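You operate a simulated robot arm through the tools that you are given. There is no shell and no other tool. Be economical: measure what you need, move in short steps, check, and stop when the job is done.

The job below is to be done with a simulated robot arm. You get a single attempt, and the scene is never put back.

Task
Change the flow pump's disc for the size on the job card.
Fine: switch the pump off before you unlock; lock the new disc in, then switch on again; the old disc goes into the empty holder; LOCK all the way; leave the FLOW knob and the third disc alone.

It is judged by the outcome, as a careful person would: the job done as asked, and still so three seconds after it is handed in. It fails if anything else is knocked over, pushed out of place, dropped, spilled or broken.

Robot
A 7-joint arm with a two-finger parallel gripper on a trunk, on a base that drives. Base frame: it is fixed to the floor where the robot stands at the start and does not move with it; the origin is under the middle of the robot, x ahead of it, y to its left, z up; the surface under the hand at the start is at about z = 85.6. Units: cm, rad, N and s.
Its first joint turns from -2.897 to 2.897 rad. Places, roughly: disc holder [40, 40, 90]; disc port [60, 30, 90]; flow knob [50, 20, 90]; flow pump switch [50, 10, 90]; lock lever [40, 30, 90]. Payload 3.43 kg.
Tool frame: the origin (TCP) lies between the finger pads and is the grasp point; the fingertips stand 3 cm ahead of it; z points along the fingers, y is the line along which they close. The gripper opens to 9.4 cm. The fingers are 2.8 cm wide and 1 cm thick; the gripper's body (5 by 9.6 cm) begins 5.5 cm behind the TCP.
Orientation is that of the tool frame in the base frame, as a unit quaternion [x, y, z, w]. With the fingers straight down and closing along the base's y, the tool's x points along the base's -x, its y along +y and its z along -z.

Tools
- The arm moves only by the tool apply_moves. Its argument "plan" is text: rows parted by semicolons, each of 7 numbers parted by spaces: the shift along the tool's x, y, z in units of 300 mm (1.0 is 300 mm), then the turn, a rotation vector about the tool's x, y, z in units of 120 degrees (1.0 is 120 degrees), then the finger opening in cm, from 0 to 9.4. In form: x y z rx ry rz grip; .... A call has 1 to 8 rows; each row is the pose to reach, as a shift and turn from the pose commanded when the call began, along the tool's axes at that moment. A call with a number of a shift or a turn outside -1 to 1 is refused whole. Rows are played at 5 a second. More than 5 cm and 0.15 rad between two rows, or a gripper value outside its range, and nothing of the call is played. Where a pose cannot be reached the arm comes as near as it can. A force on the tool above 40 N (or 10 N above the force at the start of the call, whichever is more), or a blocked arm, ends the call early, and 0.2 s more pass. The fingers move at their own pace (about 4.5 cm/s each) and stop on an object; they squeeze with about 32 N. The grip force told is the motor's: it shows also when the fingers shut on nothing. Time passes only in rows, and 0.2 s behind the last, so rows that repeat a pose let the fingers close. It gives the time, the measured TCP pose, the force on the tool (base axes), the opening and the grip force at its end, in the units of the frame above (readings bear some noise), with the torque about the TCP (base axes, N m) and any sound that the robot's microphone picked up.
- Cameras (640 x 400 px; columns grow to the right, rows downward): "scene" is now at [48.85, 24.81, 115.16]; the picture's right is [0.76, -0.65, -0.00], its down [-0.55, -0.65, -0.53] and it looks along [0.34, 0.40, -0.85] (base axes); focal length 214 px, centre (320, 200). "wrist" rides on the gripper at [7.6, 1.4, -10.2] in the tool frame; the picture's right is [-0.18, 0.98, 0.00], its down [-0.75, -0.14, -0.64] and it looks along [-0.63, -0.12, 0.77] (tool axes); focal length 243 px, centre (320, 200). There is no depth. A picture from a camera that has moved, and an enlarged one, comes with that camera's place and axes in the base frame and with its lens.
- snapshot(camera): a new picture of that camera. The clock stands still meanwhile.
- raise_lower(by): slides the trunk up (or, below 0, down) by that many cm; the arm and the scene camera ride with it, the base frame stays. It gives what a move gives, with no picture.
- base_move(legs): drives the robot by 1 to 6 legs, each [ahead, left, turn to the left] in cm, cm and rad, along the robot's own axes; the way and the turn of a leg run together, so that a leg with both is an arc; at most 150 cm and 3.142 rad a leg. The arm and the cameras ride along, it lands a little off, and it stops where it bumps. It gives what a move gives.
- turn_head(pan, tilt): turns the head with the scene camera to pan (to the left, within 1.798 rad either way) and tilt (down, from -0.506 to 1.204), counted from straight ahead of the robot. It gives what a move gives.
- zoom(camera, box): a new picture of the part [left, top, right, bottom] of that camera's present view, enlarged. The clock stands still meanwhile.
- hand_in(): hands the job in; it is judged then, once.

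Go step by step. Nothing tells you exact positions but the pictures and the camera data: compare them with the known pose of the tool, close in by small moves and look again before you grip or let go. The budget is 120 turns and 98 pictures, counting those below and the enlarged ones. Unless the task says otherwise, let go and move clear before handing in, and close with one line.

The tools are called after "Request:" by a JSON object that holds its "api" and its "payload". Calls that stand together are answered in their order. apply_moves: Moves the arm, as the interface text tells. Its arguments: {"type":"object","properties":{"plan":{"type":"string"}},"required":["plan"]} The other tools are called the same way: raise_lower (by) slides the trunk up or down; base_move (legs) drives the base; turn_head (pan, tilt) turns the head that bears the scene camera; snapshot (camera) takes a picture; zoom (camera, box) takes an enlarged picture of a part of a camera's view; hand_in () hands the job in.

At the start:

```text
time: 0.0
position: [58.02, 30.72, 121.18]
tcp_rot: [0.0, 1.0, 0.0, -0.003]
ft_force: [0.1, 0.0, -0.1]
torque: [-0.03, -0.02, 0.02]
opening: 9.41
grasp_force: 0.1
trunk travel left (down, up): [-24.0, 37.0]
robot x, y, heading: [-0.11, -0.01, -0.004]
head pan, tilt: [0.864, 1.016]
```

scene: 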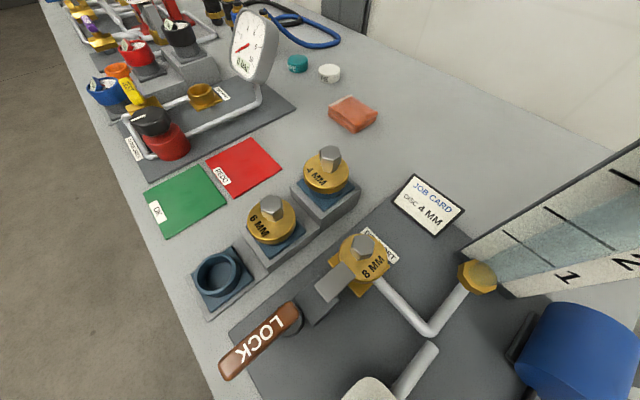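
wrist: 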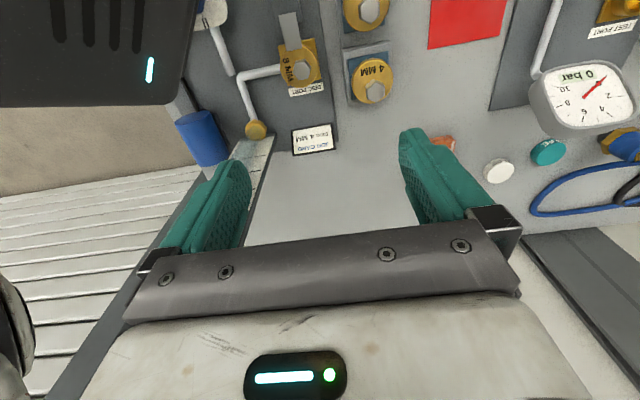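

The port holds the 8 MM disc, and the card asks for 4 MM, which sits on the far holder post. I'll look closer at the lever and the port, and then find the pump switch.

Request:
{"api": "zoom", "payload": {"camera": "scene", "box": [180, 130, 500, 400]}}

Request:
{"api": "turn_head", "payload": {"pan": 0.3, "tilt": 1.15}}

Request:
{"api": "snapshot", "payload": {"camera": "scene"}}

```text
1.48 times, centred on (340, 265) of scene
camera zoom: at [48.85, 24.81, 115.16], right [0.76, -0.65, 0.0], down [-0.55, -0.65, -0.53], along [0.34, 0.4, -0.85], focal length 318 px, centre (290, 104)
```

zoom: 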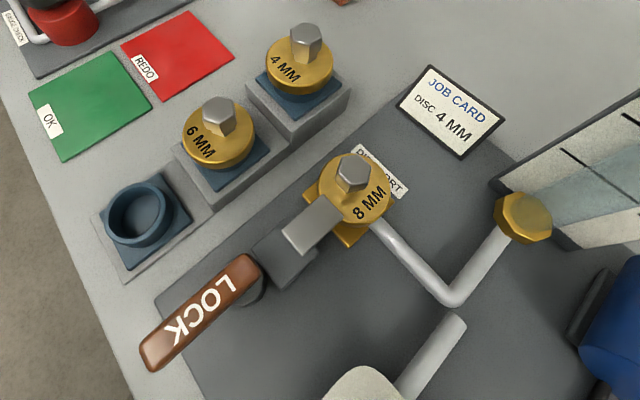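

```text
time: 1.0
position: [57.96, 30.74, 121.15]
tcp_rot: [0.0, 1.0, 0.0, -0.003]
ft_force: [-0.1, 0.4, 0.2]
torque: [-0.01, -0.01, 0.03]
opening: 9.39
grasp_force: 0.0
trunk travel left (down, up): [-24.0, 37.0]
robot x, y, heading: [-0.12, 0.21, -0.003]
head pan, tilt: [0.3, 1.15]
```

```text
94 pictures are left
camera scene: at [50.08, 21.36, 114.3], right [0.3, -0.95, 0.0], down [-0.87, -0.27, -0.41], along [0.39, 0.12, -0.91], focal length 214 px, centre (320, 200)
```

scene: 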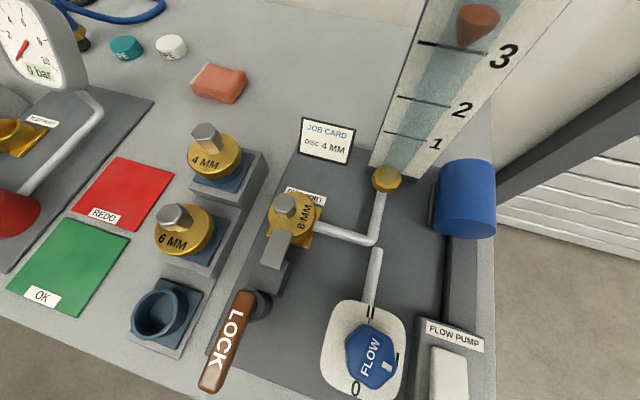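

I need to see the pump switch in the lower right, so I'll turn the head further.

Request:
{"api": "turn_head", "payload": {"pan": -0.35, "tilt": 1.204}}

Request:
{"api": "snapshot", "payload": {"camera": "scene"}}

```text
time: 2.0
position: [58.06, 30.66, 121.12]
tcp_rot: [0.0, 1.0, 0.0, -0.003]
ft_force: [0.9, -0.4, -0.4]
torque: [0.02, -0.01, 0.03]
opening: 9.4
grasp_force: 0.1
trunk travel left (down, up): [-24.0, 37.0]
robot x, y, heading: [-0.14, -0.18, -0.0]
head pan, tilt: [-0.351, 1.201]
```

```text
93 pictures are left
camera scene: at [49.64, 17.67, 114.01], right [-0.34, -0.94, 0.0], down [-0.88, 0.32, -0.36], along [0.34, -0.12, -0.93], focal length 214 px, centre (320, 200)
```

scene: 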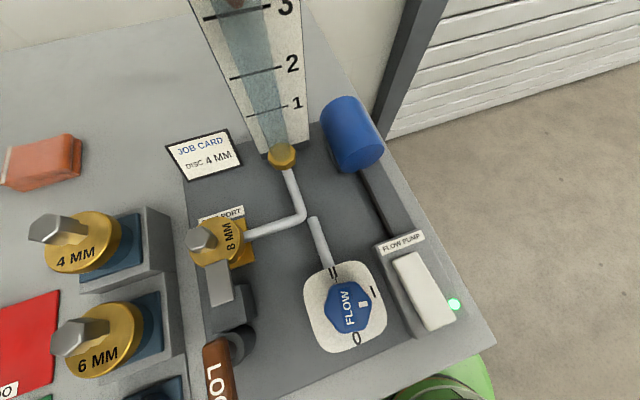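

Request:
{"api": "zoom", "payload": {"camera": "scene", "box": [340, 200, 500, 360]}}

Request:
{"api": "zoom", "payload": {"camera": "scene", "box": [140, 180, 300, 400]}}

```text
2.50 times, centred on (420, 280) of scene
camera zoom: at [49.64, 17.67, 114.01], right [-0.34, -0.94, 0.0], down [-0.88, 0.32, -0.36], along [0.34, -0.12, -0.93], focal length 536 px, centre (70, 0)
```

zoom: 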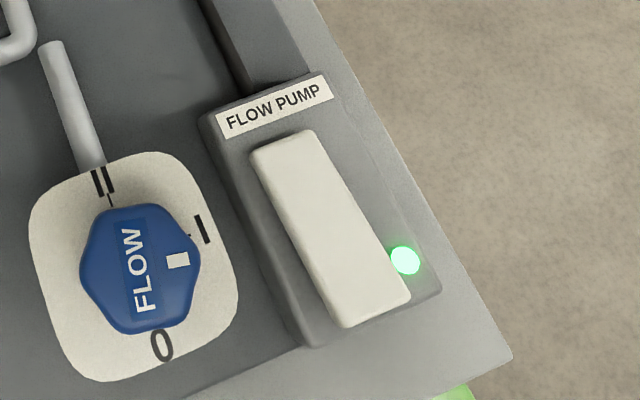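

```text
1.82 times, centred on (220, 290) of scene
camera zoom: at [49.64, 17.67, 114.01], right [-0.34, -0.94, 0.0], down [-0.88, 0.32, -0.36], along [0.34, -0.12, -0.93], focal length 390 px, centre (502, 36)
```

zoom: 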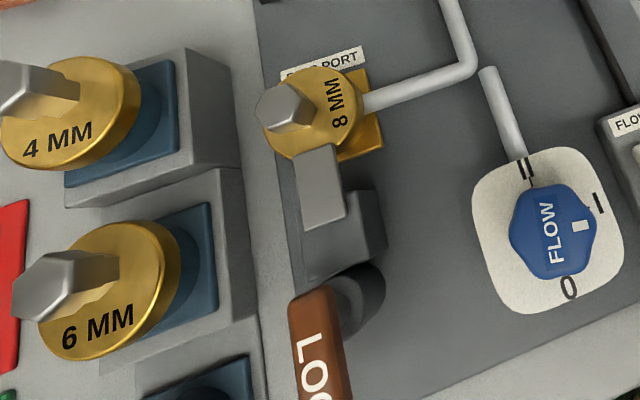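

The pump is on (green light). I'll carry the closed gripper over to above the switch, which is near [45, 7.7], and look with the wrist camera.

Request:
{"api": "apply_moves", "payload": {"plan": "0.07 -0.12 0.04 0 0 0 0; 0.14 -0.25 0.09 0 0 0 0; 0.21 -0.38 0.14 0 0 0 0; 0.28 -0.5 0.19 0 0 0 0; 0.35 -0.62 0.24 0 0 0 0; 0.4 -0.7 0.3 0 0 0 0; 0.4333 -0.7667 0.4 0 0 0 0"}}

Request:
{"api": "snapshot", "payload": {"camera": "wrist"}}

Request:
{"api": "snapshot", "payload": {"camera": "scene"}}

```text
time: 2.6
position: [54.55, 23.84, 119.03]
tcp_rot: [0.007, 1.0, 0.008, 0.002]
ft_force: [14.7, -1.6, 11.6]
torque: [-0.32, -0.34, 0.37]
opening: 3.86
grasp_force: 0.8
trunk travel left (down, up): [-24.0, 37.0]
robot x, y, heading: [0.38, -0.02, -0.0]
head pan, tilt: [-0.351, 1.201]
stopped in row 3: the force on the tool passed its limit at 76 N (the readings are from after the stop); the commanded pose is now the measured one
```

```text
90 pictures are left
camera wrist: at [47.02, 25.3, 129.08], right [0.2, 0.98, 0.01], down [0.75, -0.16, 0.64], along [0.63, -0.12, -0.77], focal length 243 px, centre (320, 200)
```

wrist: 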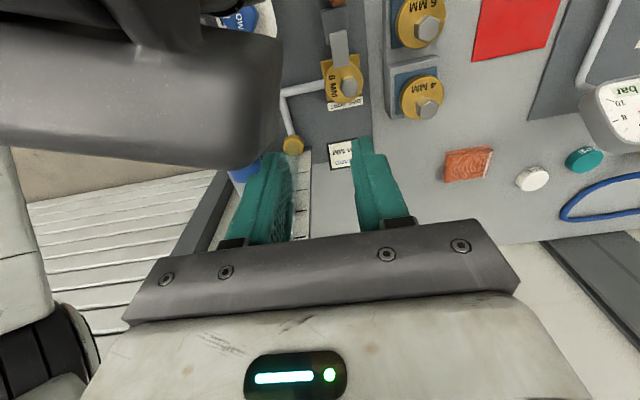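

```text
89 pictures are left
camera scene: at [49.43, 17.77, 113.86], right [-0.34, -0.94, 0.0], down [-0.88, 0.32, -0.34], along [0.32, -0.12, -0.94], focal length 214 px, centre (320, 200)
```

scene: 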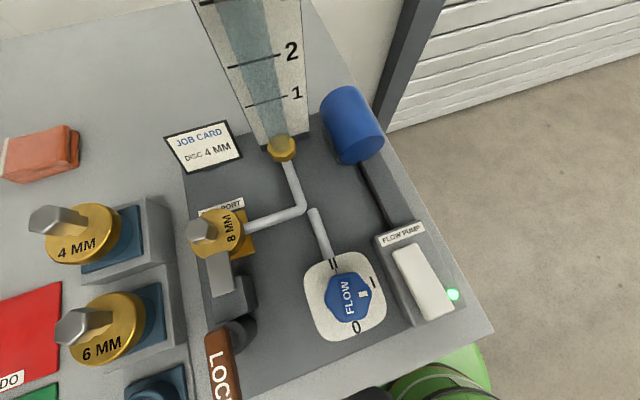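

The hand bumped into my own head mast, which hangs near [45, 20]; nothing on the bench was touched. I'll back the hand off, then move the base back and to the left so that the head is clear of the work.

Request:
{"api": "apply_moves", "payload": {"plan": "-0.05 0.13 0 0 0 0 0; -0.1 0.26 0 0 0 0 0"}}

Request:
{"api": "raise_lower", "payload": {"by": 8}}

Request:
{"api": "base_move", "payload": {"legs": [[-22, 0, 0], [0, 18, 0]]}}

Request:
{"api": "turn_head", "payload": {"pan": -0.4, "tilt": 0.8}}

Request:
{"api": "snapshot", "payload": {"camera": "scene"}}

Request:
{"api": "snapshot", "payload": {"camera": "wrist"}}

```text
time: 3.2
position: [57.47, 31.71, 118.89]
tcp_rot: [0.007, 1.0, 0.008, 0.001]
ft_force: [-0.2, -0.4, 1.0]
torque: [0.03, 0.05, 0.03]
opening: 0.0
grasp_force: 12.5
trunk travel left (down, up): [-24.0, 37.0]
robot x, y, heading: [-0.14, 0.06, 0.001]
head pan, tilt: [-0.351, 1.201]
```

```text
time: 4.4
position: [57.53, 31.7, 126.92]
tcp_rot: [0.006, 1.0, 0.007, 0.001]
ft_force: [0.3, 0.6, 0.4]
torque: [-0.01, 0.0, 0.0]
opening: 0.0
grasp_force: 32.4
trunk travel left (down, up): [-32.0, 29.0]
robot x, y, heading: [-0.14, -0.07, 0.003]
head pan, tilt: [-0.351, 1.201]
```

```text
time: 7.2
position: [35.55, 49.72, 126.8]
tcp_rot: [0.006, 1.0, 0.006, 0.001]
ft_force: [0.1, -0.3, 0.3]
torque: [0.01, -0.02, -0.03]
opening: 0.02
grasp_force: 31.8
trunk travel left (down, up): [-32.0, 29.0]
robot x, y, heading: [-22.31, 18.47, -0.002]
head pan, tilt: [-0.351, 1.201]
```

```text
time: 8.1
position: [35.63, 49.78, 127.04]
tcp_rot: [0.006, 1.0, 0.007, 0.001]
ft_force: [0.5, 0.1, -0.6]
torque: [-0.03, -0.01, 0.02]
opening: 0.0
grasp_force: 32.0
trunk travel left (down, up): [-32.0, 29.0]
robot x, y, heading: [-22.12, 17.93, -0.002]
head pan, tilt: [-0.4, 0.799]
```

```text
88 pictures are left
camera scene: at [29.9, 34.54, 124.78], right [-0.39, -0.92, 0.0], down [-0.66, 0.28, -0.7], along [0.64, -0.27, -0.72], focal length 214 px, centre (320, 200)
```

scene: 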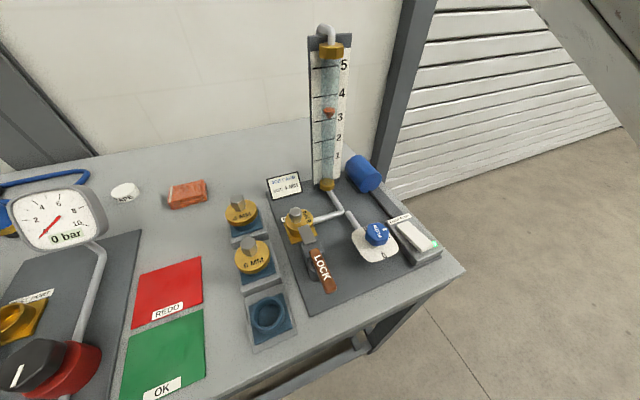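

```text
87 pictures are left
camera wrist: at [28.08, 51.15, 137.08], right [0.2, 0.98, 0.01], down [0.75, -0.16, 0.64], along [0.63, -0.12, -0.77], focal length 243 px, centre (320, 200)
```

wrist: 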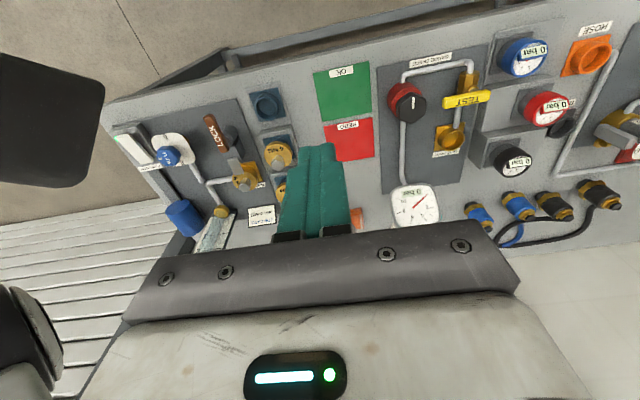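

The view is clear now. I'll zoom in on the work area to measure.

Request:
{"api": "zoom", "payload": {"camera": "scene", "box": [220, 160, 460, 340]}}

Request:
{"api": "zoom", "payload": {"camera": "wrist", "box": [100, 80, 310, 240]}}

```text
2.22 times, centred on (340, 250) of scene
camera zoom: at [29.9, 34.54, 124.78], right [-0.39, -0.92, 0.0], down [-0.66, 0.28, -0.7], along [0.64, -0.27, -0.72], focal length 477 px, centre (276, 89)
```

zoom: 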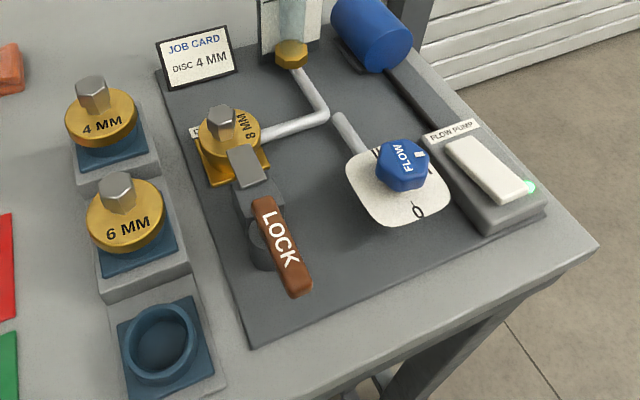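

```text
2.50 times, centred on (205, 160) of wrist
camera zoom: at [28.08, 51.15, 137.08], right [0.2, 0.98, 0.01], down [0.75, -0.16, 0.64], along [0.63, -0.12, -0.77], focal length 606 px, centre (608, 300)
```

zoom: 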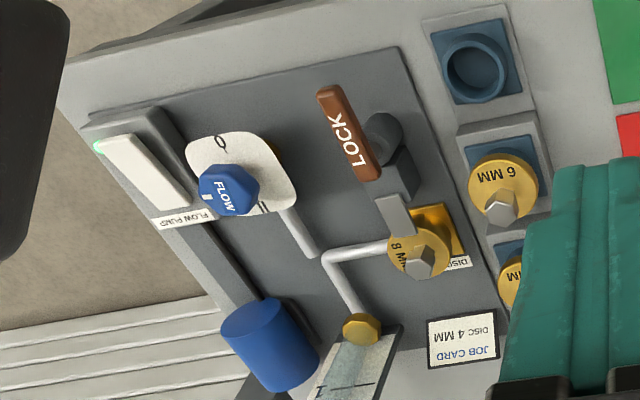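

The rocker runs from about x=48 (low end) to x=42 (raised end) at y≈8, so pressing the near end should turn it off. I'll route the hand around the head to get above it.

Request:
{"api": "apply_moves", "payload": {"plan": "-0.16 0 0 0 0 0 0; -0.32 0 0 0 0 0 0; -0.48 0 0 0 0 0 0; -0.48 -0.16 0 0 0 0 0; -0.48 -0.32 0 0 0 0 0; -0.48 -0.48 0 0 0 0 0; -0.48 -0.64 0 0 0 0 0; -0.48 -0.8 0 0 0 0 0"}}

Request:
{"api": "apply_moves", "payload": {"plan": "0.08 -0.12 0.05 0 0 0 0; 0.14 -0.24 0.15 0 0 0 0; 0.2 -0.36 0.25 0 0 0 0; 0.24 -0.48 0.35 0 0 0 0; 0.24 -0.59 0.45 0 0 0 0; 0.24 -0.59 0.6 0 0 0 0; 0.24 -0.59 0.75 0 0 0 0; 0.24 -0.59 0.85 0 0 0 0"}}

Request:
{"api": "snapshot", "payload": {"camera": "scene"}}

Request:
{"api": "snapshot", "payload": {"camera": "wrist"}}

```text
time: 9.9
position: [49.67, 25.71, 126.54]
tcp_rot: [0.005, 1.0, 0.007, 0.001]
ft_force: [1.0, 0.7, 0.5]
torque: [0.0, -0.02, -0.03]
opening: 0.0
grasp_force: 31.9
trunk travel left (down, up): [-32.0, 29.0]
robot x, y, heading: [-21.59, 18.28, 0.003]
head pan, tilt: [-0.4, 0.799]
```

```text
refused: row 2 steps farther than a row can; nothing moved
```

```text
84 pictures are left
camera scene: at [29.9, 34.6, 124.78], right [-0.39, -0.92, 0.0], down [-0.66, 0.28, -0.7], along [0.64, -0.27, -0.72], focal length 214 px, centre (320, 200)
```

scene: 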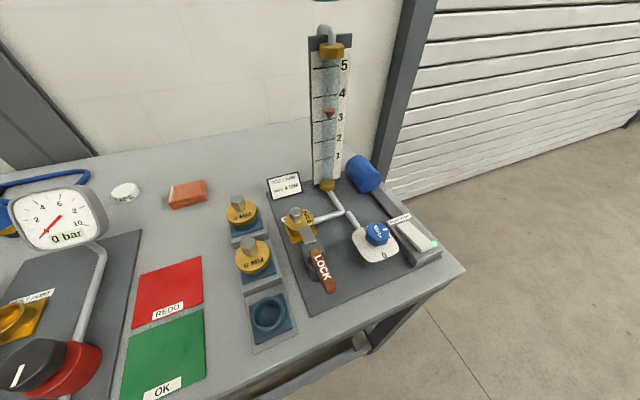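

```text
83 pictures are left
camera wrist: at [42.17, 27.06, 136.75], right [0.2, 0.98, 0.01], down [0.75, -0.16, 0.64], along [0.63, -0.11, -0.77], focal length 243 px, centre (320, 200)
```

wrist: 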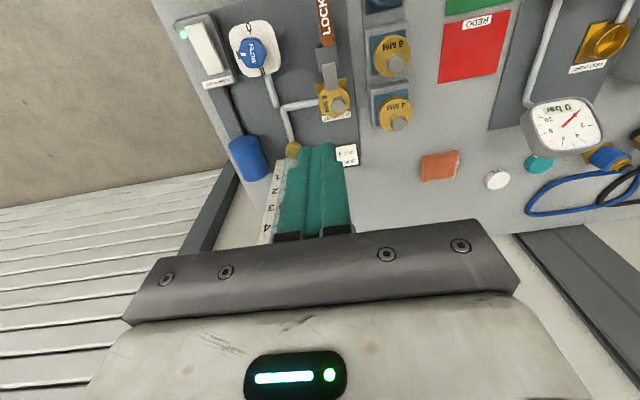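

Request:
{"api": "apply_moves", "payload": {"plan": "0.07 -0.13 0.03 0 0 0 0; 0.12 -0.25 0.11 0 0 0 0; 0.17 -0.36 0.21 0 0 0 0; 0.21 -0.46 0.31 0 0 0 0; 0.247 -0.56 0.41 0 0 0 0; 0.247 -0.59 0.55 0 0 0 0; 0.247 -0.59 0.7 0 0 0 0; 0.247 -0.59 0.83 0 0 0 0"}}

Request:
{"api": "snapshot", "payload": {"camera": "scene"}}

Request:
{"api": "snapshot", "payload": {"camera": "wrist"}}

```text
time: 11.7
position: [42.07, 8.47, 101.44]
tcp_rot: [0.006, 1.0, 0.007, 0.002]
ft_force: [0.1, -0.6, -0.4]
torque: [0.03, 0.0, -0.01]
opening: 0.0
grasp_force: 31.9
trunk travel left (down, up): [-32.0, 29.0]
robot x, y, heading: [-22.05, 17.58, -0.001]
head pan, tilt: [-0.4, 0.799]
```

```text
82 pictures are left
camera scene: at [29.89, 34.53, 124.8], right [-0.39, -0.92, 0.0], down [-0.66, 0.28, -0.7], along [0.64, -0.27, -0.72], focal length 214 px, centre (320, 200)
```

scene: 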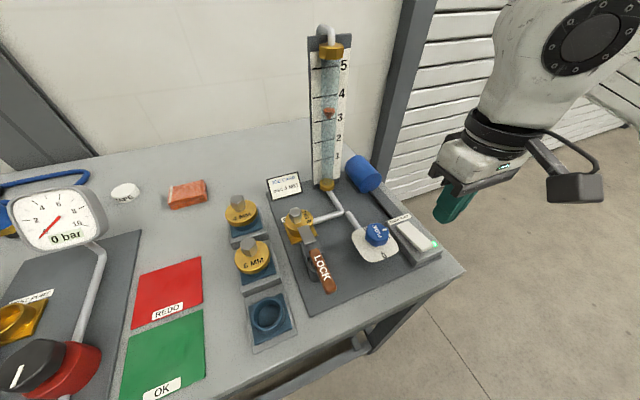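

```text
81 pictures are left
camera wrist: at [34.55, 9.77, 111.53], right [0.2, 0.98, 0.01], down [0.75, -0.16, 0.64], along [0.63, -0.11, -0.77], focal length 243 px, centre (320, 200)
```

wrist: 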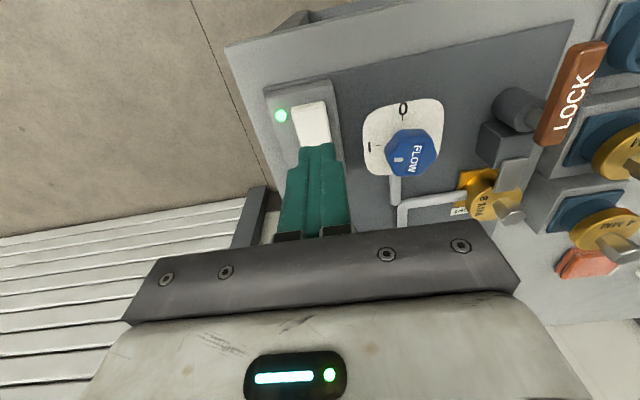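

Request:
{"api": "apply_moves", "payload": {"plan": "-0.027 -0.015 0.1 0 0 0 0; -0.027 -0.015 0.18 0 0 0 0; -0.027 -0.015 0.22 0 0 0 0; -0.027 -0.015 0.22 0 0 0 0"}}

Request:
{"api": "zoom", "payload": {"camera": "wrist", "box": [220, 60, 420, 220]}}

Request:
{"api": "zoom", "payload": {"camera": "scene", "box": [360, 180, 480, 280]}}

```text
time: 12.7
position: [42.97, 7.91, 94.84]
tcp_rot: [0.006, 1.0, 0.008, 0.001]
ft_force: [-0.5, 0.4, 0.3]
torque: [0.02, 0.0, 0.02]
opening: 0.0
grasp_force: 32.2
trunk travel left (down, up): [-32.0, 29.0]
robot x, y, heading: [-21.84, 18.09, 0.003]
head pan, tilt: [-0.4, 0.799]
```

```text
2.50 times, centred on (320, 140) of wrist
camera zoom: at [35.43, 9.37, 105.01], right [0.2, 0.98, 0.02], down [0.75, -0.16, 0.64], along [0.63, -0.11, -0.77], focal length 606 px, centre (320, 350)
```

zoom: 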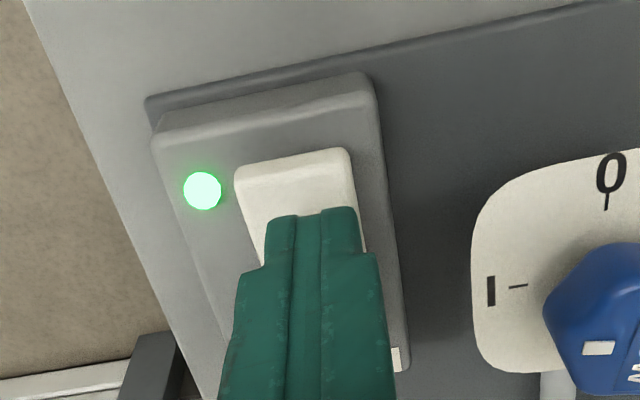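

```text
4.00 times, centred on (420, 230) of scene
camera zoom: at [29.9, 34.52, 124.79], right [-0.39, -0.92, 0.0], down [-0.66, 0.28, -0.7], along [0.64, -0.27, -0.72], focal length 858 px, centre (-80, 80)
```

zoom: 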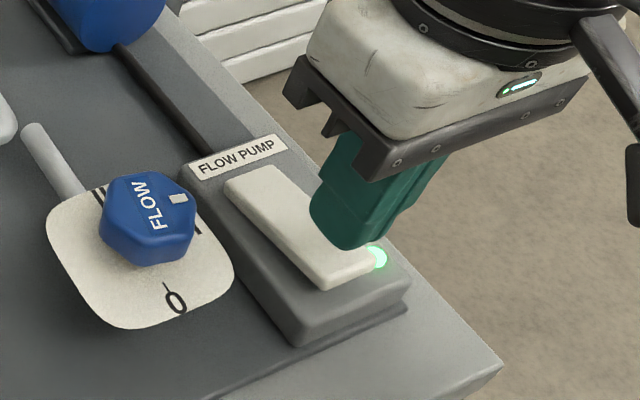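

The near end does stand proud, and the fingertips are centred over it. I'll press down in small steps.

Request:
{"api": "apply_moves", "payload": {"plan": "0 0 0.017 0 0 0 0; 0 0 0.033 0 0 0 0; 0 0 0.05 0 0 0 0; 0 0 0.067 0 0 0 0; 0 0 0.083 0 0 0 0; 0 0 0.1 0 0 0 0; 0 0 0.11 0 0 0 0"}}

Request:
{"api": "zoom", "payload": {"camera": "scene", "box": [360, 180, 480, 280]}}

```text
time: 14.1
position: [42.9, 8.07, 92.35]
tcp_rot: [0.005, 1.0, 0.01, 0.004]
ft_force: [-6.4, -0.3, 22.0]
torque: [0.03, -0.07, -0.2]
opening: 0.0
grasp_force: 32.5
trunk travel left (down, up): [-32.0, 29.0]
robot x, y, heading: [-22.38, 18.23, 0.005]
head pan, tilt: [-0.4, 0.799]
stopped in row 7: the force on the tool passed its limit at 48 N (the readings are from after the stop); the commanded pose is now the measured one
```

```text
4.00 times, centred on (420, 230) of scene
camera zoom: at [29.8, 34.53, 124.84], right [-0.39, -0.92, 0.0], down [-0.66, 0.28, -0.7], along [0.64, -0.27, -0.72], focal length 858 px, centre (-80, 80)
```

zoom: 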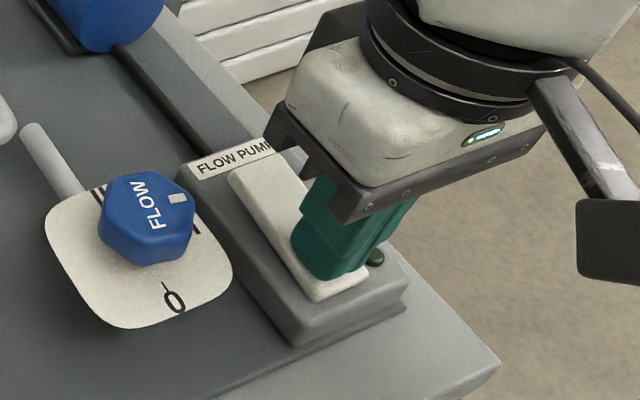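

The light is out, so the pump is off. I'll lift and look at the lever and port from the wrist camera.

Request:
{"api": "apply_moves", "payload": {"plan": "0 0 -0.1 0 0 0 0; 0 0 -0.25 0 0 0 0; 0 0 -0.4 0 0 0 0; 0 0.03 -0.55 0 0 0 0; 0 0.15 -0.6 0 0 0 0; 0 0.3 -0.6 0 0 0 0; 0 0.45 -0.6 0 0 0 0; 0 0.6 -0.6 0 0 0 0"}}

Request:
{"api": "snapshot", "payload": {"camera": "wrist"}}

Request:
{"api": "zoom", "payload": {"camera": "scene", "box": [220, 140, 460, 340]}}

```text
time: 15.9
position: [43.05, 25.72, 110.41]
tcp_rot: [0.006, 1.0, 0.009, 0.003]
ft_force: [-0.2, -1.0, 0.6]
torque: [0.01, -0.01, -0.02]
opening: 0.0
grasp_force: 31.6
trunk travel left (down, up): [-32.0, 29.0]
robot x, y, heading: [-21.91, 18.32, -0.001]
head pan, tilt: [-0.4, 0.799]
```

```text
77 pictures are left
camera wrist: at [35.56, 27.18, 120.63], right [0.2, 0.98, 0.02], down [0.75, -0.16, 0.64], along [0.63, -0.11, -0.76], focal length 243 px, centre (320, 200)
```

wrist: 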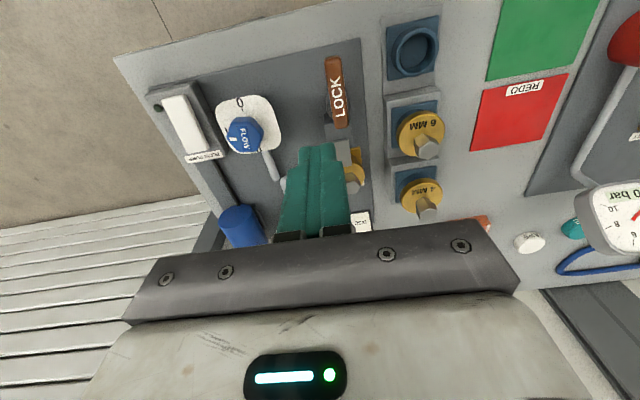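

```text
2.00 times, centred on (340, 240) of scene
camera zoom: at [29.9, 34.46, 124.79], right [-0.39, -0.92, 0.0], down [-0.66, 0.28, -0.7], along [0.64, -0.27, -0.72], focal length 429 px, centre (280, 120)
```

zoom: 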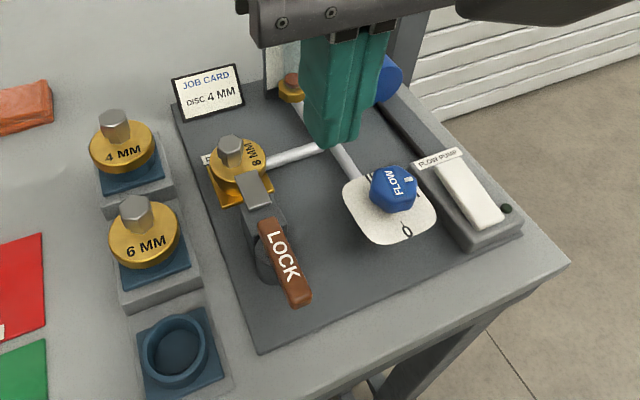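

Request:
{"api": "zoom", "payload": {"camera": "scene", "box": [310, 195, 410, 300]}}

Request:
{"api": "zoom", "payload": {"camera": "wrist", "box": [290, 40, 390, 150]}}

```text
3.81 times, centred on (360, 248) of scene
camera zoom: at [29.9, 34.46, 124.79], right [-0.39, -0.92, 0.0], down [-0.66, 0.28, -0.7], along [0.64, -0.27, -0.72], focal length 817 px, centre (168, 19)
```

zoom: 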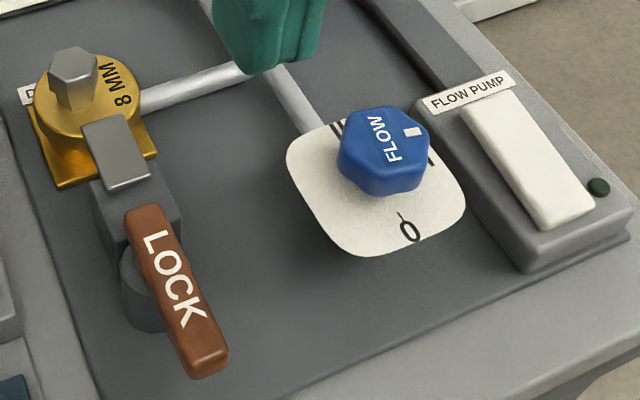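

```text
3.64 times, centred on (340, 95) of wrist
camera zoom: at [35.56, 27.18, 120.63], right [0.2, 0.98, 0.02], down [0.75, -0.16, 0.64], along [0.63, -0.11, -0.76], focal length 882 px, centre (247, 582)
```

zoom: 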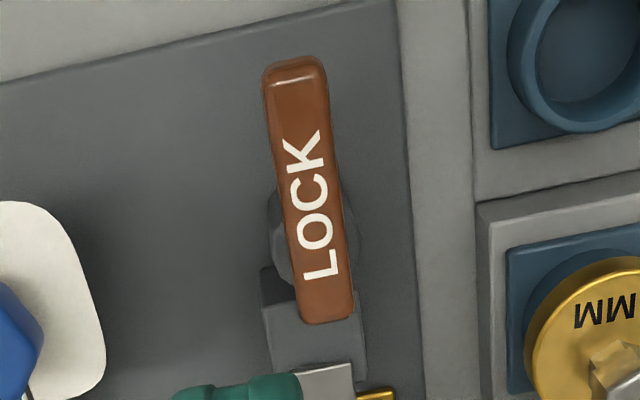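

The lever turns on a vertical boss near [46, 28], with its tip at about [40.3, 28.4, 93]. I'll put the closed fingers on its left side near the tip, then push right toward the open space.

Request:
{"api": "apply_moves", "payload": {"plan": "0.03 0.12 0.05 0 0 0 0; 0.045 0.177 0.15 0 0 0 0; 0.045 0.177 0.3 0 0 0 0; 0.045 0.177 0.42 0 0 0 0; 0.045 0.177 0.5 0 0 0 0; 0.045 0.177 0.55 0 0 0 0; 0.045 0.177 0.55 0 0 0 0"}}

Request:
{"api": "zoom", "payload": {"camera": "scene", "box": [230, 160, 430, 320]}}

Request:
{"api": "snapshot", "payload": {"camera": "wrist"}}

```text
time: 17.5
position: [41.88, 31.48, 94.0]
tcp_rot: [0.006, 1.0, 0.008, 0.003]
ft_force: [0.1, -0.2, 0.2]
torque: [-0.01, 0.0, 0.02]
opening: 0.0
grasp_force: 32.5
trunk travel left (down, up): [-32.0, 29.0]
robot x, y, heading: [-21.97, 18.02, -0.001]
head pan, tilt: [-0.4, 0.799]
```

```text
2.50 times, centred on (330, 240) of scene
camera zoom: at [29.89, 34.53, 124.78], right [-0.39, -0.92, 0.0], down [-0.66, 0.28, -0.7], along [0.64, -0.27, -0.72], focal length 536 px, centre (295, 100)
```

zoom: 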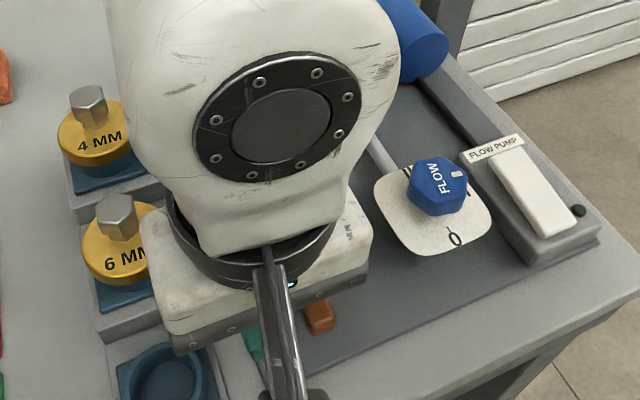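

```text
72 pictures are left
camera wrist: at [34.36, 32.71, 104.07], right [0.2, 0.98, 0.02], down [0.75, -0.16, 0.64], along [0.63, -0.11, -0.76], focal length 243 px, centre (320, 200)
```

wrist: 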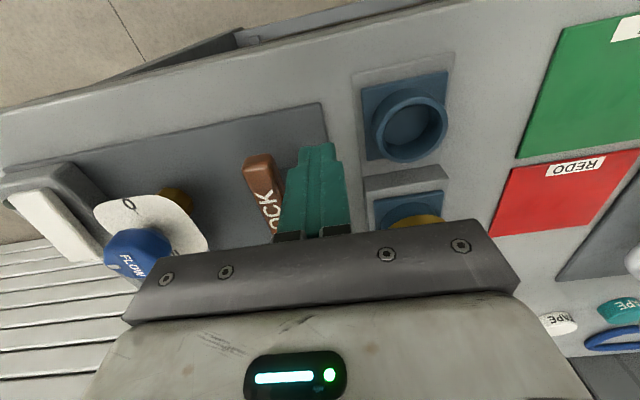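

Request:
{"api": "apply_moves", "payload": {"plan": "0 -0.02 0.013 0 0 0 0; 0 -0.035 0.013 0 0 0 0; 0 -0.05 0.013 0 0 0 0; 0 -0.065 0.013 0 0 0 0; 0 -0.08 0.013 0 0 0 0; 0 -0.095 0.013 0 0 0 0; 0 -0.11 0.013 0 0 0 0; 0 -0.12 0.013 0 0 0 0"}}

Request:
{"api": "snapshot", "payload": {"camera": "wrist"}}

```text
time: 19.3
position: [41.89, 27.81, 93.64]
tcp_rot: [0.005, 1.0, 0.008, 0.003]
ft_force: [0.1, -0.1, 0.9]
torque: [0.01, 0.0, 0.01]
opening: 0.02
grasp_force: 32.0
trunk travel left (down, up): [-32.0, 29.0]
robot x, y, heading: [-22.37, 17.9, -0.001]
head pan, tilt: [-0.4, 0.799]
```

```text
71 pictures are left
camera wrist: at [34.32, 29.08, 103.73], right [0.2, 0.98, 0.02], down [0.75, -0.16, 0.64], along [0.63, -0.11, -0.76], focal length 243 px, centre (320, 200)
```

wrist: 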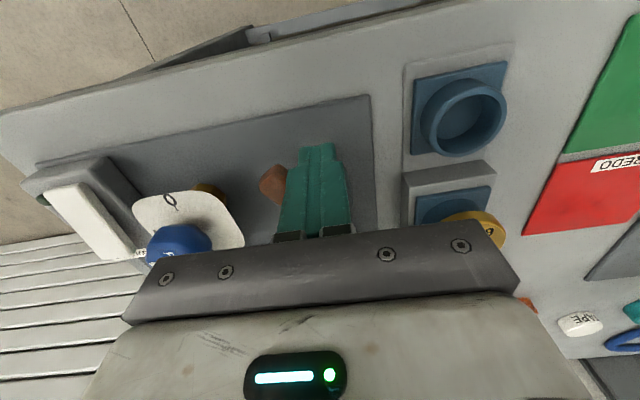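

The lever is swinging freely. I'll continue along the arc.

Request:
{"api": "apply_moves", "payload": {"plan": "0 -0.03 0 0 0 0 0; -0.005 -0.06 0 0 0 0 0; -0.015 -0.09 0 0 0 0 0; -0.03 -0.115 0 0 0 0 0; -0.045 -0.135 0 0 0 0 0; -0.06 -0.145 0 0 0 0 0; -0.075 -0.15 0 0 0 0 0; -0.09 -0.15 0 0 0 0 0"}}

Request:
{"api": "snapshot", "payload": {"camera": "wrist"}}

Request:
{"api": "zoom", "payload": {"camera": "scene", "box": [230, 160, 430, 320]}}

```text
time: 21.1
position: [44.48, 23.19, 93.5]
tcp_rot: [0.005, 1.0, 0.008, 0.002]
ft_force: [-3.5, -1.1, 0.6]
torque: [-0.05, 0.1, -0.02]
opening: 0.0
grasp_force: 31.3
trunk travel left (down, up): [-32.0, 29.0]
robot x, y, heading: [-21.74, 17.96, -0.003]
head pan, tilt: [-0.4, 0.799]
```

```text
70 pictures are left
camera wrist: at [36.93, 24.51, 103.66], right [0.2, 0.98, 0.02], down [0.75, -0.16, 0.64], along [0.63, -0.11, -0.77], focal length 243 px, centre (320, 200)
```

wrist: 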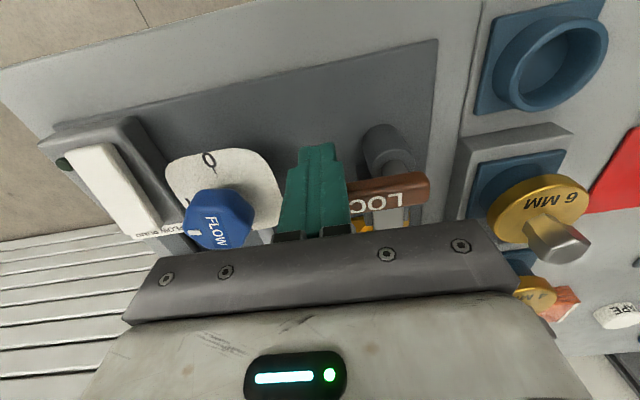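

```text
2.50 times, centred on (330, 240) of scene
camera zoom: at [29.87, 34.52, 124.79], right [-0.39, -0.92, 0.0], down [-0.66, 0.28, -0.7], along [0.64, -0.27, -0.72], focal length 536 px, centre (295, 100)
```

zoom: 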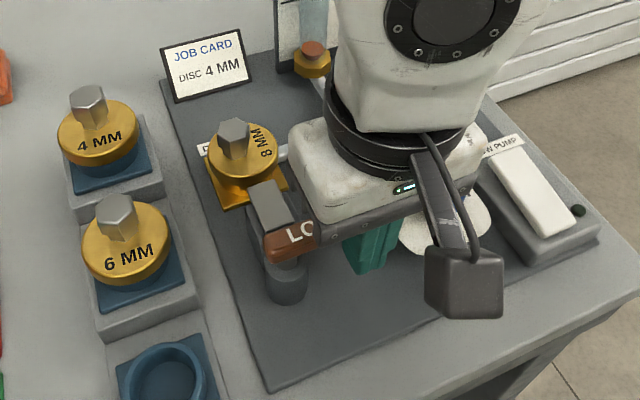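

The lever is now about 90° round and the bolt has drawn back. I'll push gently to find the end stop.

Request:
{"api": "apply_moves", "payload": {"plan": "-0.012 0 0 0 0 0 0; -0.024 0 0 0 0 0 0; -0.036 0 0 0 0 0 0; -0.045 0 0 0 0 0 0"}}

Request:
{"api": "apply_moves", "payload": {"plan": "0.05 0 0 0 0 0 0; 0.1 0 -0.05 0 0 0 0; 0.13 0 -0.2 0 0 0 0; 0.15 -0.1 -0.3 0 0 0 0; 0.15 -0.2 -0.4 0 0 0 0"}}

Request:
{"api": "zoom", "payload": {"camera": "scene", "box": [230, 160, 430, 320]}}

Request:
{"api": "snapshot", "payload": {"camera": "wrist"}}

```text
time: 21.7
position: [44.5, 23.15, 93.41]
tcp_rot: [0.003, 1.0, 0.006, -0.005]
ft_force: [-10.2, -0.4, 2.9]
torque: [-0.09, 0.03, 0.03]
opening: 0.03
grasp_force: 31.8
trunk travel left (down, up): [-32.0, 29.0]
robot x, y, heading: [-22.04, 18.27, -0.001]
head pan, tilt: [-0.4, 0.799]
stopped in row 3: the force on the tool passed its limit at 45 N (the readings are from after the stop); the commanded pose is now the measured one
```

```text
time: 22.9
position: [40.23, 17.1, 105.36]
tcp_rot: [0.004, 1.0, 0.006, -0.003]
ft_force: [1.0, -0.6, -0.2]
torque: [0.03, 0.01, 0.0]
opening: 0.0
grasp_force: 31.9
trunk travel left (down, up): [-32.0, 29.0]
robot x, y, heading: [-21.92, 18.16, -0.004]
head pan, tilt: [-0.4, 0.799]
```

```text
2.50 times, centred on (330, 240) of scene
camera zoom: at [29.83, 34.55, 124.78], right [-0.39, -0.92, 0.0], down [-0.66, 0.28, -0.7], along [0.64, -0.27, -0.72], focal length 536 px, centre (295, 100)
```

zoom: 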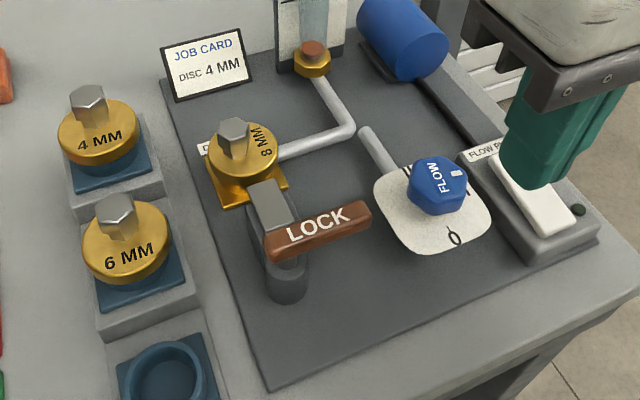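

```text
67 pictures are left
camera wrist: at [32.85, 18.46, 115.65], right [0.19, 0.98, 0.01], down [0.76, -0.15, 0.63], along [0.62, -0.11, -0.77], focal length 243 px, centre (320, 200)
```

wrist: 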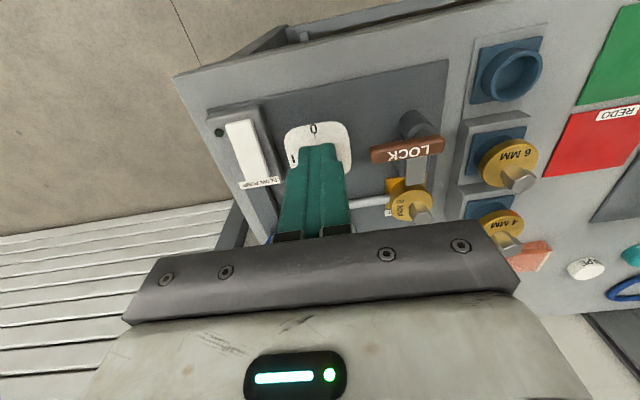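

The lever is at its stop and the bolt is clear of the disc. Next I'll hover over the 8 MM disc with the fingers open and measure the knob.

Request:
{"api": "apply_moves", "payload": {"plan": "-0.11 0.07 0 0 0 0 3; -0.22 0.14 0 0 0 0 5; -0.33 0.21 0 0 0 0 5; -0.44 0.28 0 0 0 0 5; -0.53 0.33 0 0 0 0 5; -0.577 0.363 0 0 0 0 5; -0.577 0.363 0 0 0 0 5"}}

Request:
{"api": "snapshot", "payload": {"camera": "wrist"}}

Request:
{"api": "zoom", "payload": {"camera": "scene", "box": [230, 120, 430, 280]}}

```text
time: 24.5
position: [57.63, 27.74, 105.46]
tcp_rot: [0.003, 1.0, 0.008, -0.003]
ft_force: [0.0, 0.5, 0.7]
torque: [-0.01, 0.02, 0.03]
opening: 4.98
grasp_force: 0.0
trunk travel left (down, up): [-32.0, 29.0]
robot x, y, heading: [-22.03, 18.24, 0.001]
head pan, tilt: [-0.4, 0.799]
```

```text
66 pictures are left
camera wrist: at [50.17, 29.1, 115.66], right [0.19, 0.98, 0.01], down [0.76, -0.16, 0.63], along [0.62, -0.11, -0.77], focal length 243 px, centre (320, 200)
```

wrist: 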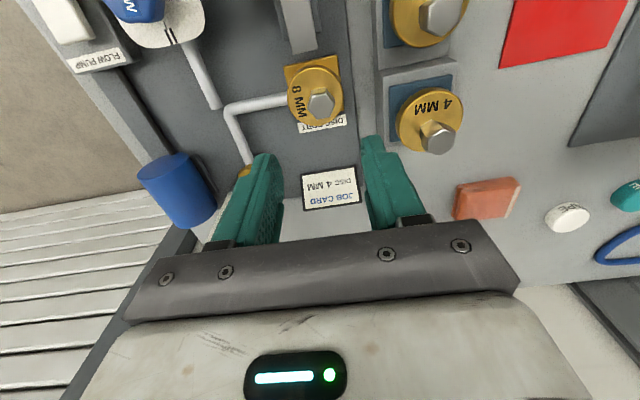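

```text
2.50 times, centred on (330, 200) of scene
camera zoom: at [29.84, 34.51, 124.78], right [-0.39, -0.92, 0.0], down [-0.66, 0.28, -0.7], along [0.64, -0.27, -0.72], focal length 536 px, centre (295, 200)
```

zoom: 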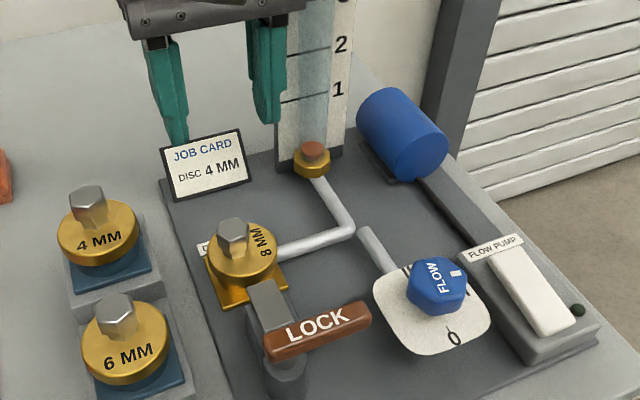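

Request:
{"api": "zoom", "payload": {"camera": "wrist", "box": [260, 40, 380, 140]}}

Request:
{"api": "zoom", "payload": {"camera": "scene", "box": [290, 190, 350, 240]}}

```text
4.00 times, centred on (320, 90) of wrist
camera zoom: at [50.17, 29.1, 115.66], right [0.19, 0.98, 0.01], down [0.76, -0.16, 0.63], along [0.62, -0.11, -0.77], focal length 970 px, centre (320, 640)
```

zoom: 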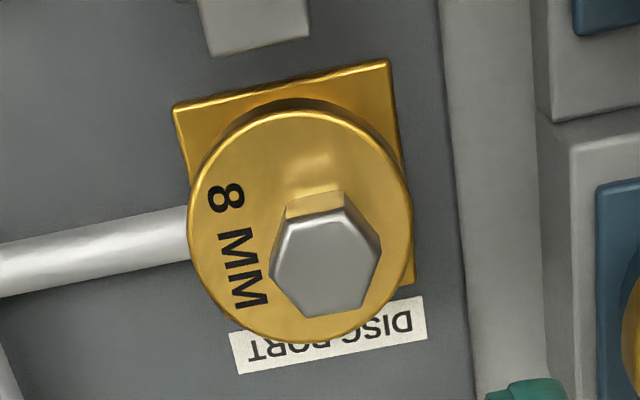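

```text
8.00 times, centred on (320, 215) of scene
camera zoom: at [29.84, 34.51, 124.78], right [-0.39, -0.92, 0.0], down [-0.66, 0.28, -0.7], along [0.64, -0.27, -0.72], focal length 1716 px, centre (320, 80)
```

zoom: 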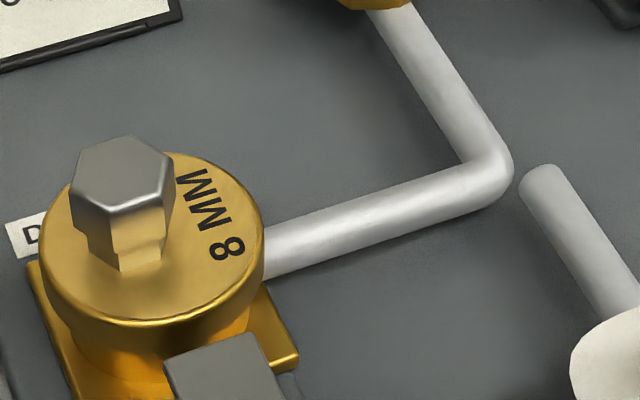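

The hex knob is at about [57.3, 28.2] with its top near z=92.8, and its flats face ±x. I'll turn the hand 30° so the fingers meet a pair of flats, then come down partway.

Request:
{"api": "apply_moves", "payload": {"plan": "0.004 0.006 0.05 0 0 0.0625 5; 0.011 0.015 0.1 0 0 0.125 5; 0.011 0.015 0.15 0 0 0.1875 5; 0.011 0.015 0.2 0 0 0.25 5; 0.011 0.015 0.25 0 0 0.25 5; 0.011 0.015 0.25 0 0 0.25 5"}}

Request:
{"api": "snapshot", "payload": {"camera": "wrist"}}

Request:
{"api": "zoom", "payload": {"camera": "scene", "box": [230, 120, 430, 280]}}

```text
time: 25.9
position: [57.32, 28.36, 97.94]
tcp_rot: [0.263, 0.965, 0.006, -0.005]
ft_force: [-0.3, -0.2, -0.3]
torque: [0.02, -0.03, -0.01]
opening: 4.99
grasp_force: 0.0
trunk travel left (down, up): [-32.0, 29.0]
robot x, y, heading: [-21.88, 17.69, 0.002]
head pan, tilt: [-0.4, 0.799]
```

```text
62 pictures are left
camera wrist: at [51.55, 33.31, 108.19], right [0.66, 0.75, 0.01], down [0.58, -0.51, 0.63], along [0.48, -0.41, -0.78], focal length 243 px, centre (320, 200)
```

wrist: 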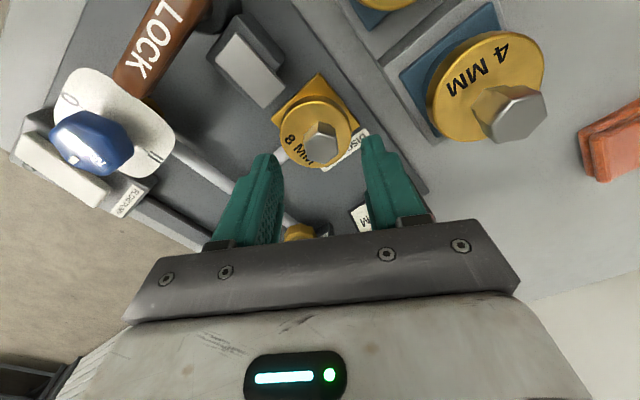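

```text
2.50 times, centred on (330, 200) of scene
camera zoom: at [29.84, 34.5, 124.78], right [-0.39, -0.92, 0.0], down [-0.66, 0.28, -0.7], along [0.64, -0.27, -0.72], focal length 536 px, centre (295, 200)
```

zoom: 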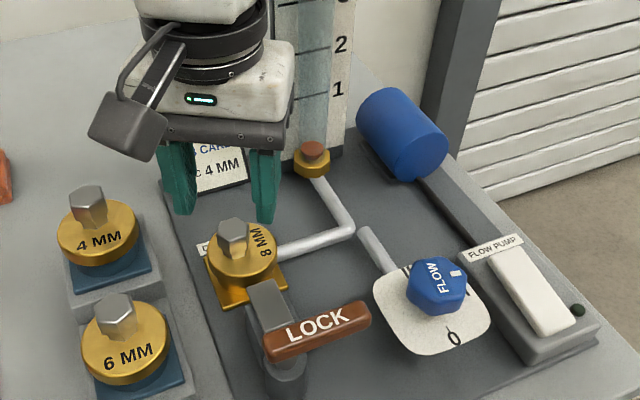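

Request:
{"api": "apply_moves", "payload": {"plan": "0 0 0.05 0 0 0 4.5; 0 0 0.09 0 0 0 4.5; 0 0 0.118 0 0 0 4.5; 0 0 0.118 0 0 0 4.5"}}

Request:
{"api": "snapshot", "payload": {"camera": "wrist"}}

Request:
{"api": "zoom", "payload": {"camera": "scene", "box": [270, 160, 370, 240]}}

```text
time: 26.9
position: [57.23, 28.29, 94.5]
tcp_rot: [0.262, 0.965, 0.006, -0.005]
ft_force: [0.8, -0.3, -0.5]
torque: [0.02, 0.0, -0.03]
opening: 4.5
grasp_force: 0.0
trunk travel left (down, up): [-32.0, 29.0]
robot x, y, heading: [-22.05, 18.18, 0.001]
head pan, tilt: [-0.4, 0.799]
```

```text
60 pictures are left
camera wrist: at [51.58, 33.31, 104.68], right [0.66, 0.75, 0.01], down [0.58, -0.51, 0.63], along [0.48, -0.41, -0.78], focal length 243 px, centre (320, 200)
```

wrist: 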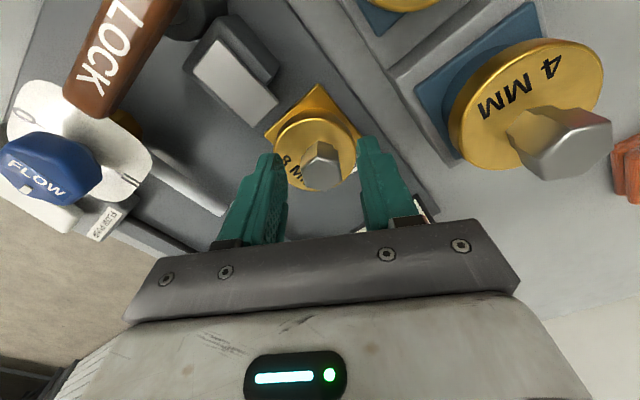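

```text
5.00 times, centred on (320, 200) of scene
camera zoom: at [29.84, 34.5, 124.78], right [-0.39, -0.92, 0.0], down [-0.66, 0.28, -0.7], along [0.64, -0.27, -0.72], focal length 1072 px, centre (320, 200)
```

zoom: 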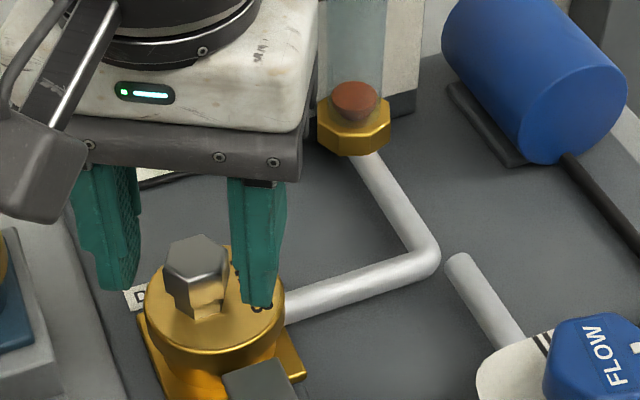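

The fingers straddle the hex. I'll go a bit lower and close.

Request:
{"api": "apply_moves", "payload": {"plan": "0 0 0.012 0 0 0 4.5; 0 0 0.012 0 0 0 3; 0 0 0.012 0 0 0 1; 0 0 0.012 0 0 0 1; 0 0 0.012 0 0 0 1"}}

Request:
{"api": "zoom", "payload": {"camera": "scene", "box": [270, 160, 370, 240]}}

```text
time: 28.1
position: [57.23, 28.45, 94.04]
tcp_rot: [0.262, 0.965, 0.006, -0.005]
ft_force: [-0.8, -0.7, 0.4]
torque: [-0.16, 0.04, 0.01]
opening: 2.42
grasp_force: 32.1
trunk travel left (down, up): [-32.0, 29.0]
robot x, y, heading: [-21.72, 18.21, 0.004]
head pan, tilt: [-0.4, 0.799]
```

```text
5.00 times, centred on (320, 200) of scene
camera zoom: at [29.84, 34.5, 124.78], right [-0.39, -0.92, 0.0], down [-0.66, 0.28, -0.7], along [0.64, -0.27, -0.72], focal length 1072 px, centre (320, 200)
```

zoom: 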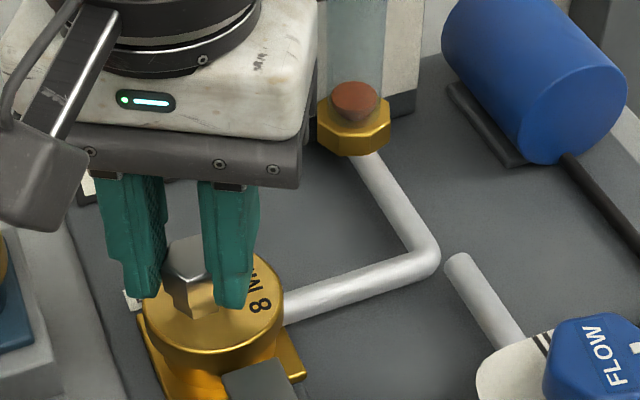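

Gripped at an opening of 2.42. I'll lift gently straight up.

Request:
{"api": "apply_moves", "payload": {"plan": "0 0 -0.02 0 0 0 1; 0 0 -0.05 0 0 0 1; 0 0 -0.1 0 0 0 1; 0 0 -0.17 0 0 0 1; 0 0 -0.25 0 0 0 1; 0 0 -0.3 0 0 0 1"}}

Request:
{"api": "snapshot", "payload": {"camera": "scene"}}

Request:
{"api": "snapshot", "payload": {"camera": "wrist"}}

```text
time: 29.5
position: [57.23, 28.25, 103.11]
tcp_rot: [0.262, 0.965, 0.006, -0.005]
ft_force: [0.3, -0.4, -2.1]
torque: [0.02, -0.05, 0.0]
opening: 2.4
grasp_force: 33.1
trunk travel left (down, up): [-32.0, 29.0]
robot x, y, heading: [-21.97, 18.14, 0.002]
head pan, tilt: [-0.4, 0.799]
```

```text
57 pictures are left
camera scene: at [29.85, 34.5, 124.78], right [-0.39, -0.92, 0.0], down [-0.66, 0.28, -0.7], along [0.64, -0.27, -0.72], focal length 214 px, centre (320, 200)
```

scene: 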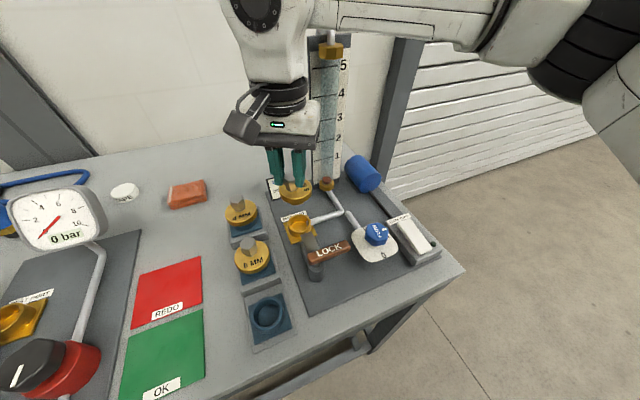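

```text
56 pictures are left
camera wrist: at [51.62, 33.21, 113.39], right [0.66, 0.75, 0.01], down [0.58, -0.51, 0.63], along [0.48, -0.41, -0.78], focal length 243 px, centre (320, 200)
```

wrist: 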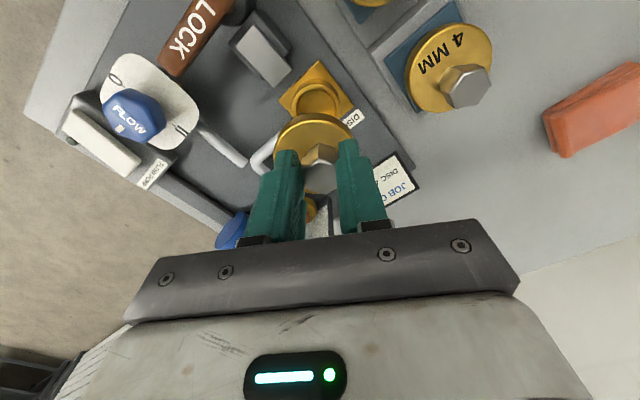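

The 8 MM disc is in hand and the port is empty. Now I'll measure the empty holder.

Request:
{"api": "zoom", "payload": {"camera": "scene", "box": [210, 190, 330, 350]}}

```text
2.50 times, centred on (270, 270) of scene
camera zoom: at [29.85, 34.5, 124.78], right [-0.39, -0.92, 0.0], down [-0.66, 0.28, -0.7], along [0.64, -0.27, -0.72], focal length 536 px, centre (445, 25)
```

zoom: 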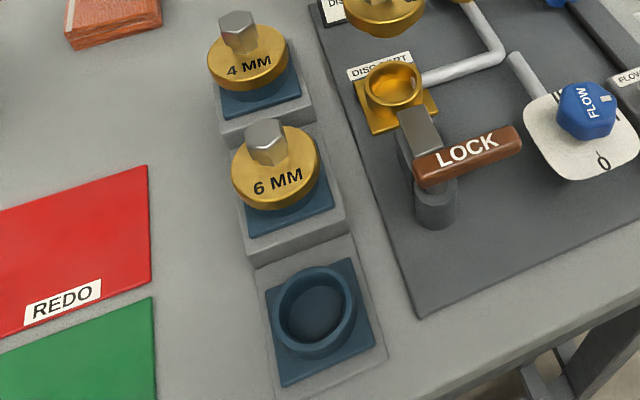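

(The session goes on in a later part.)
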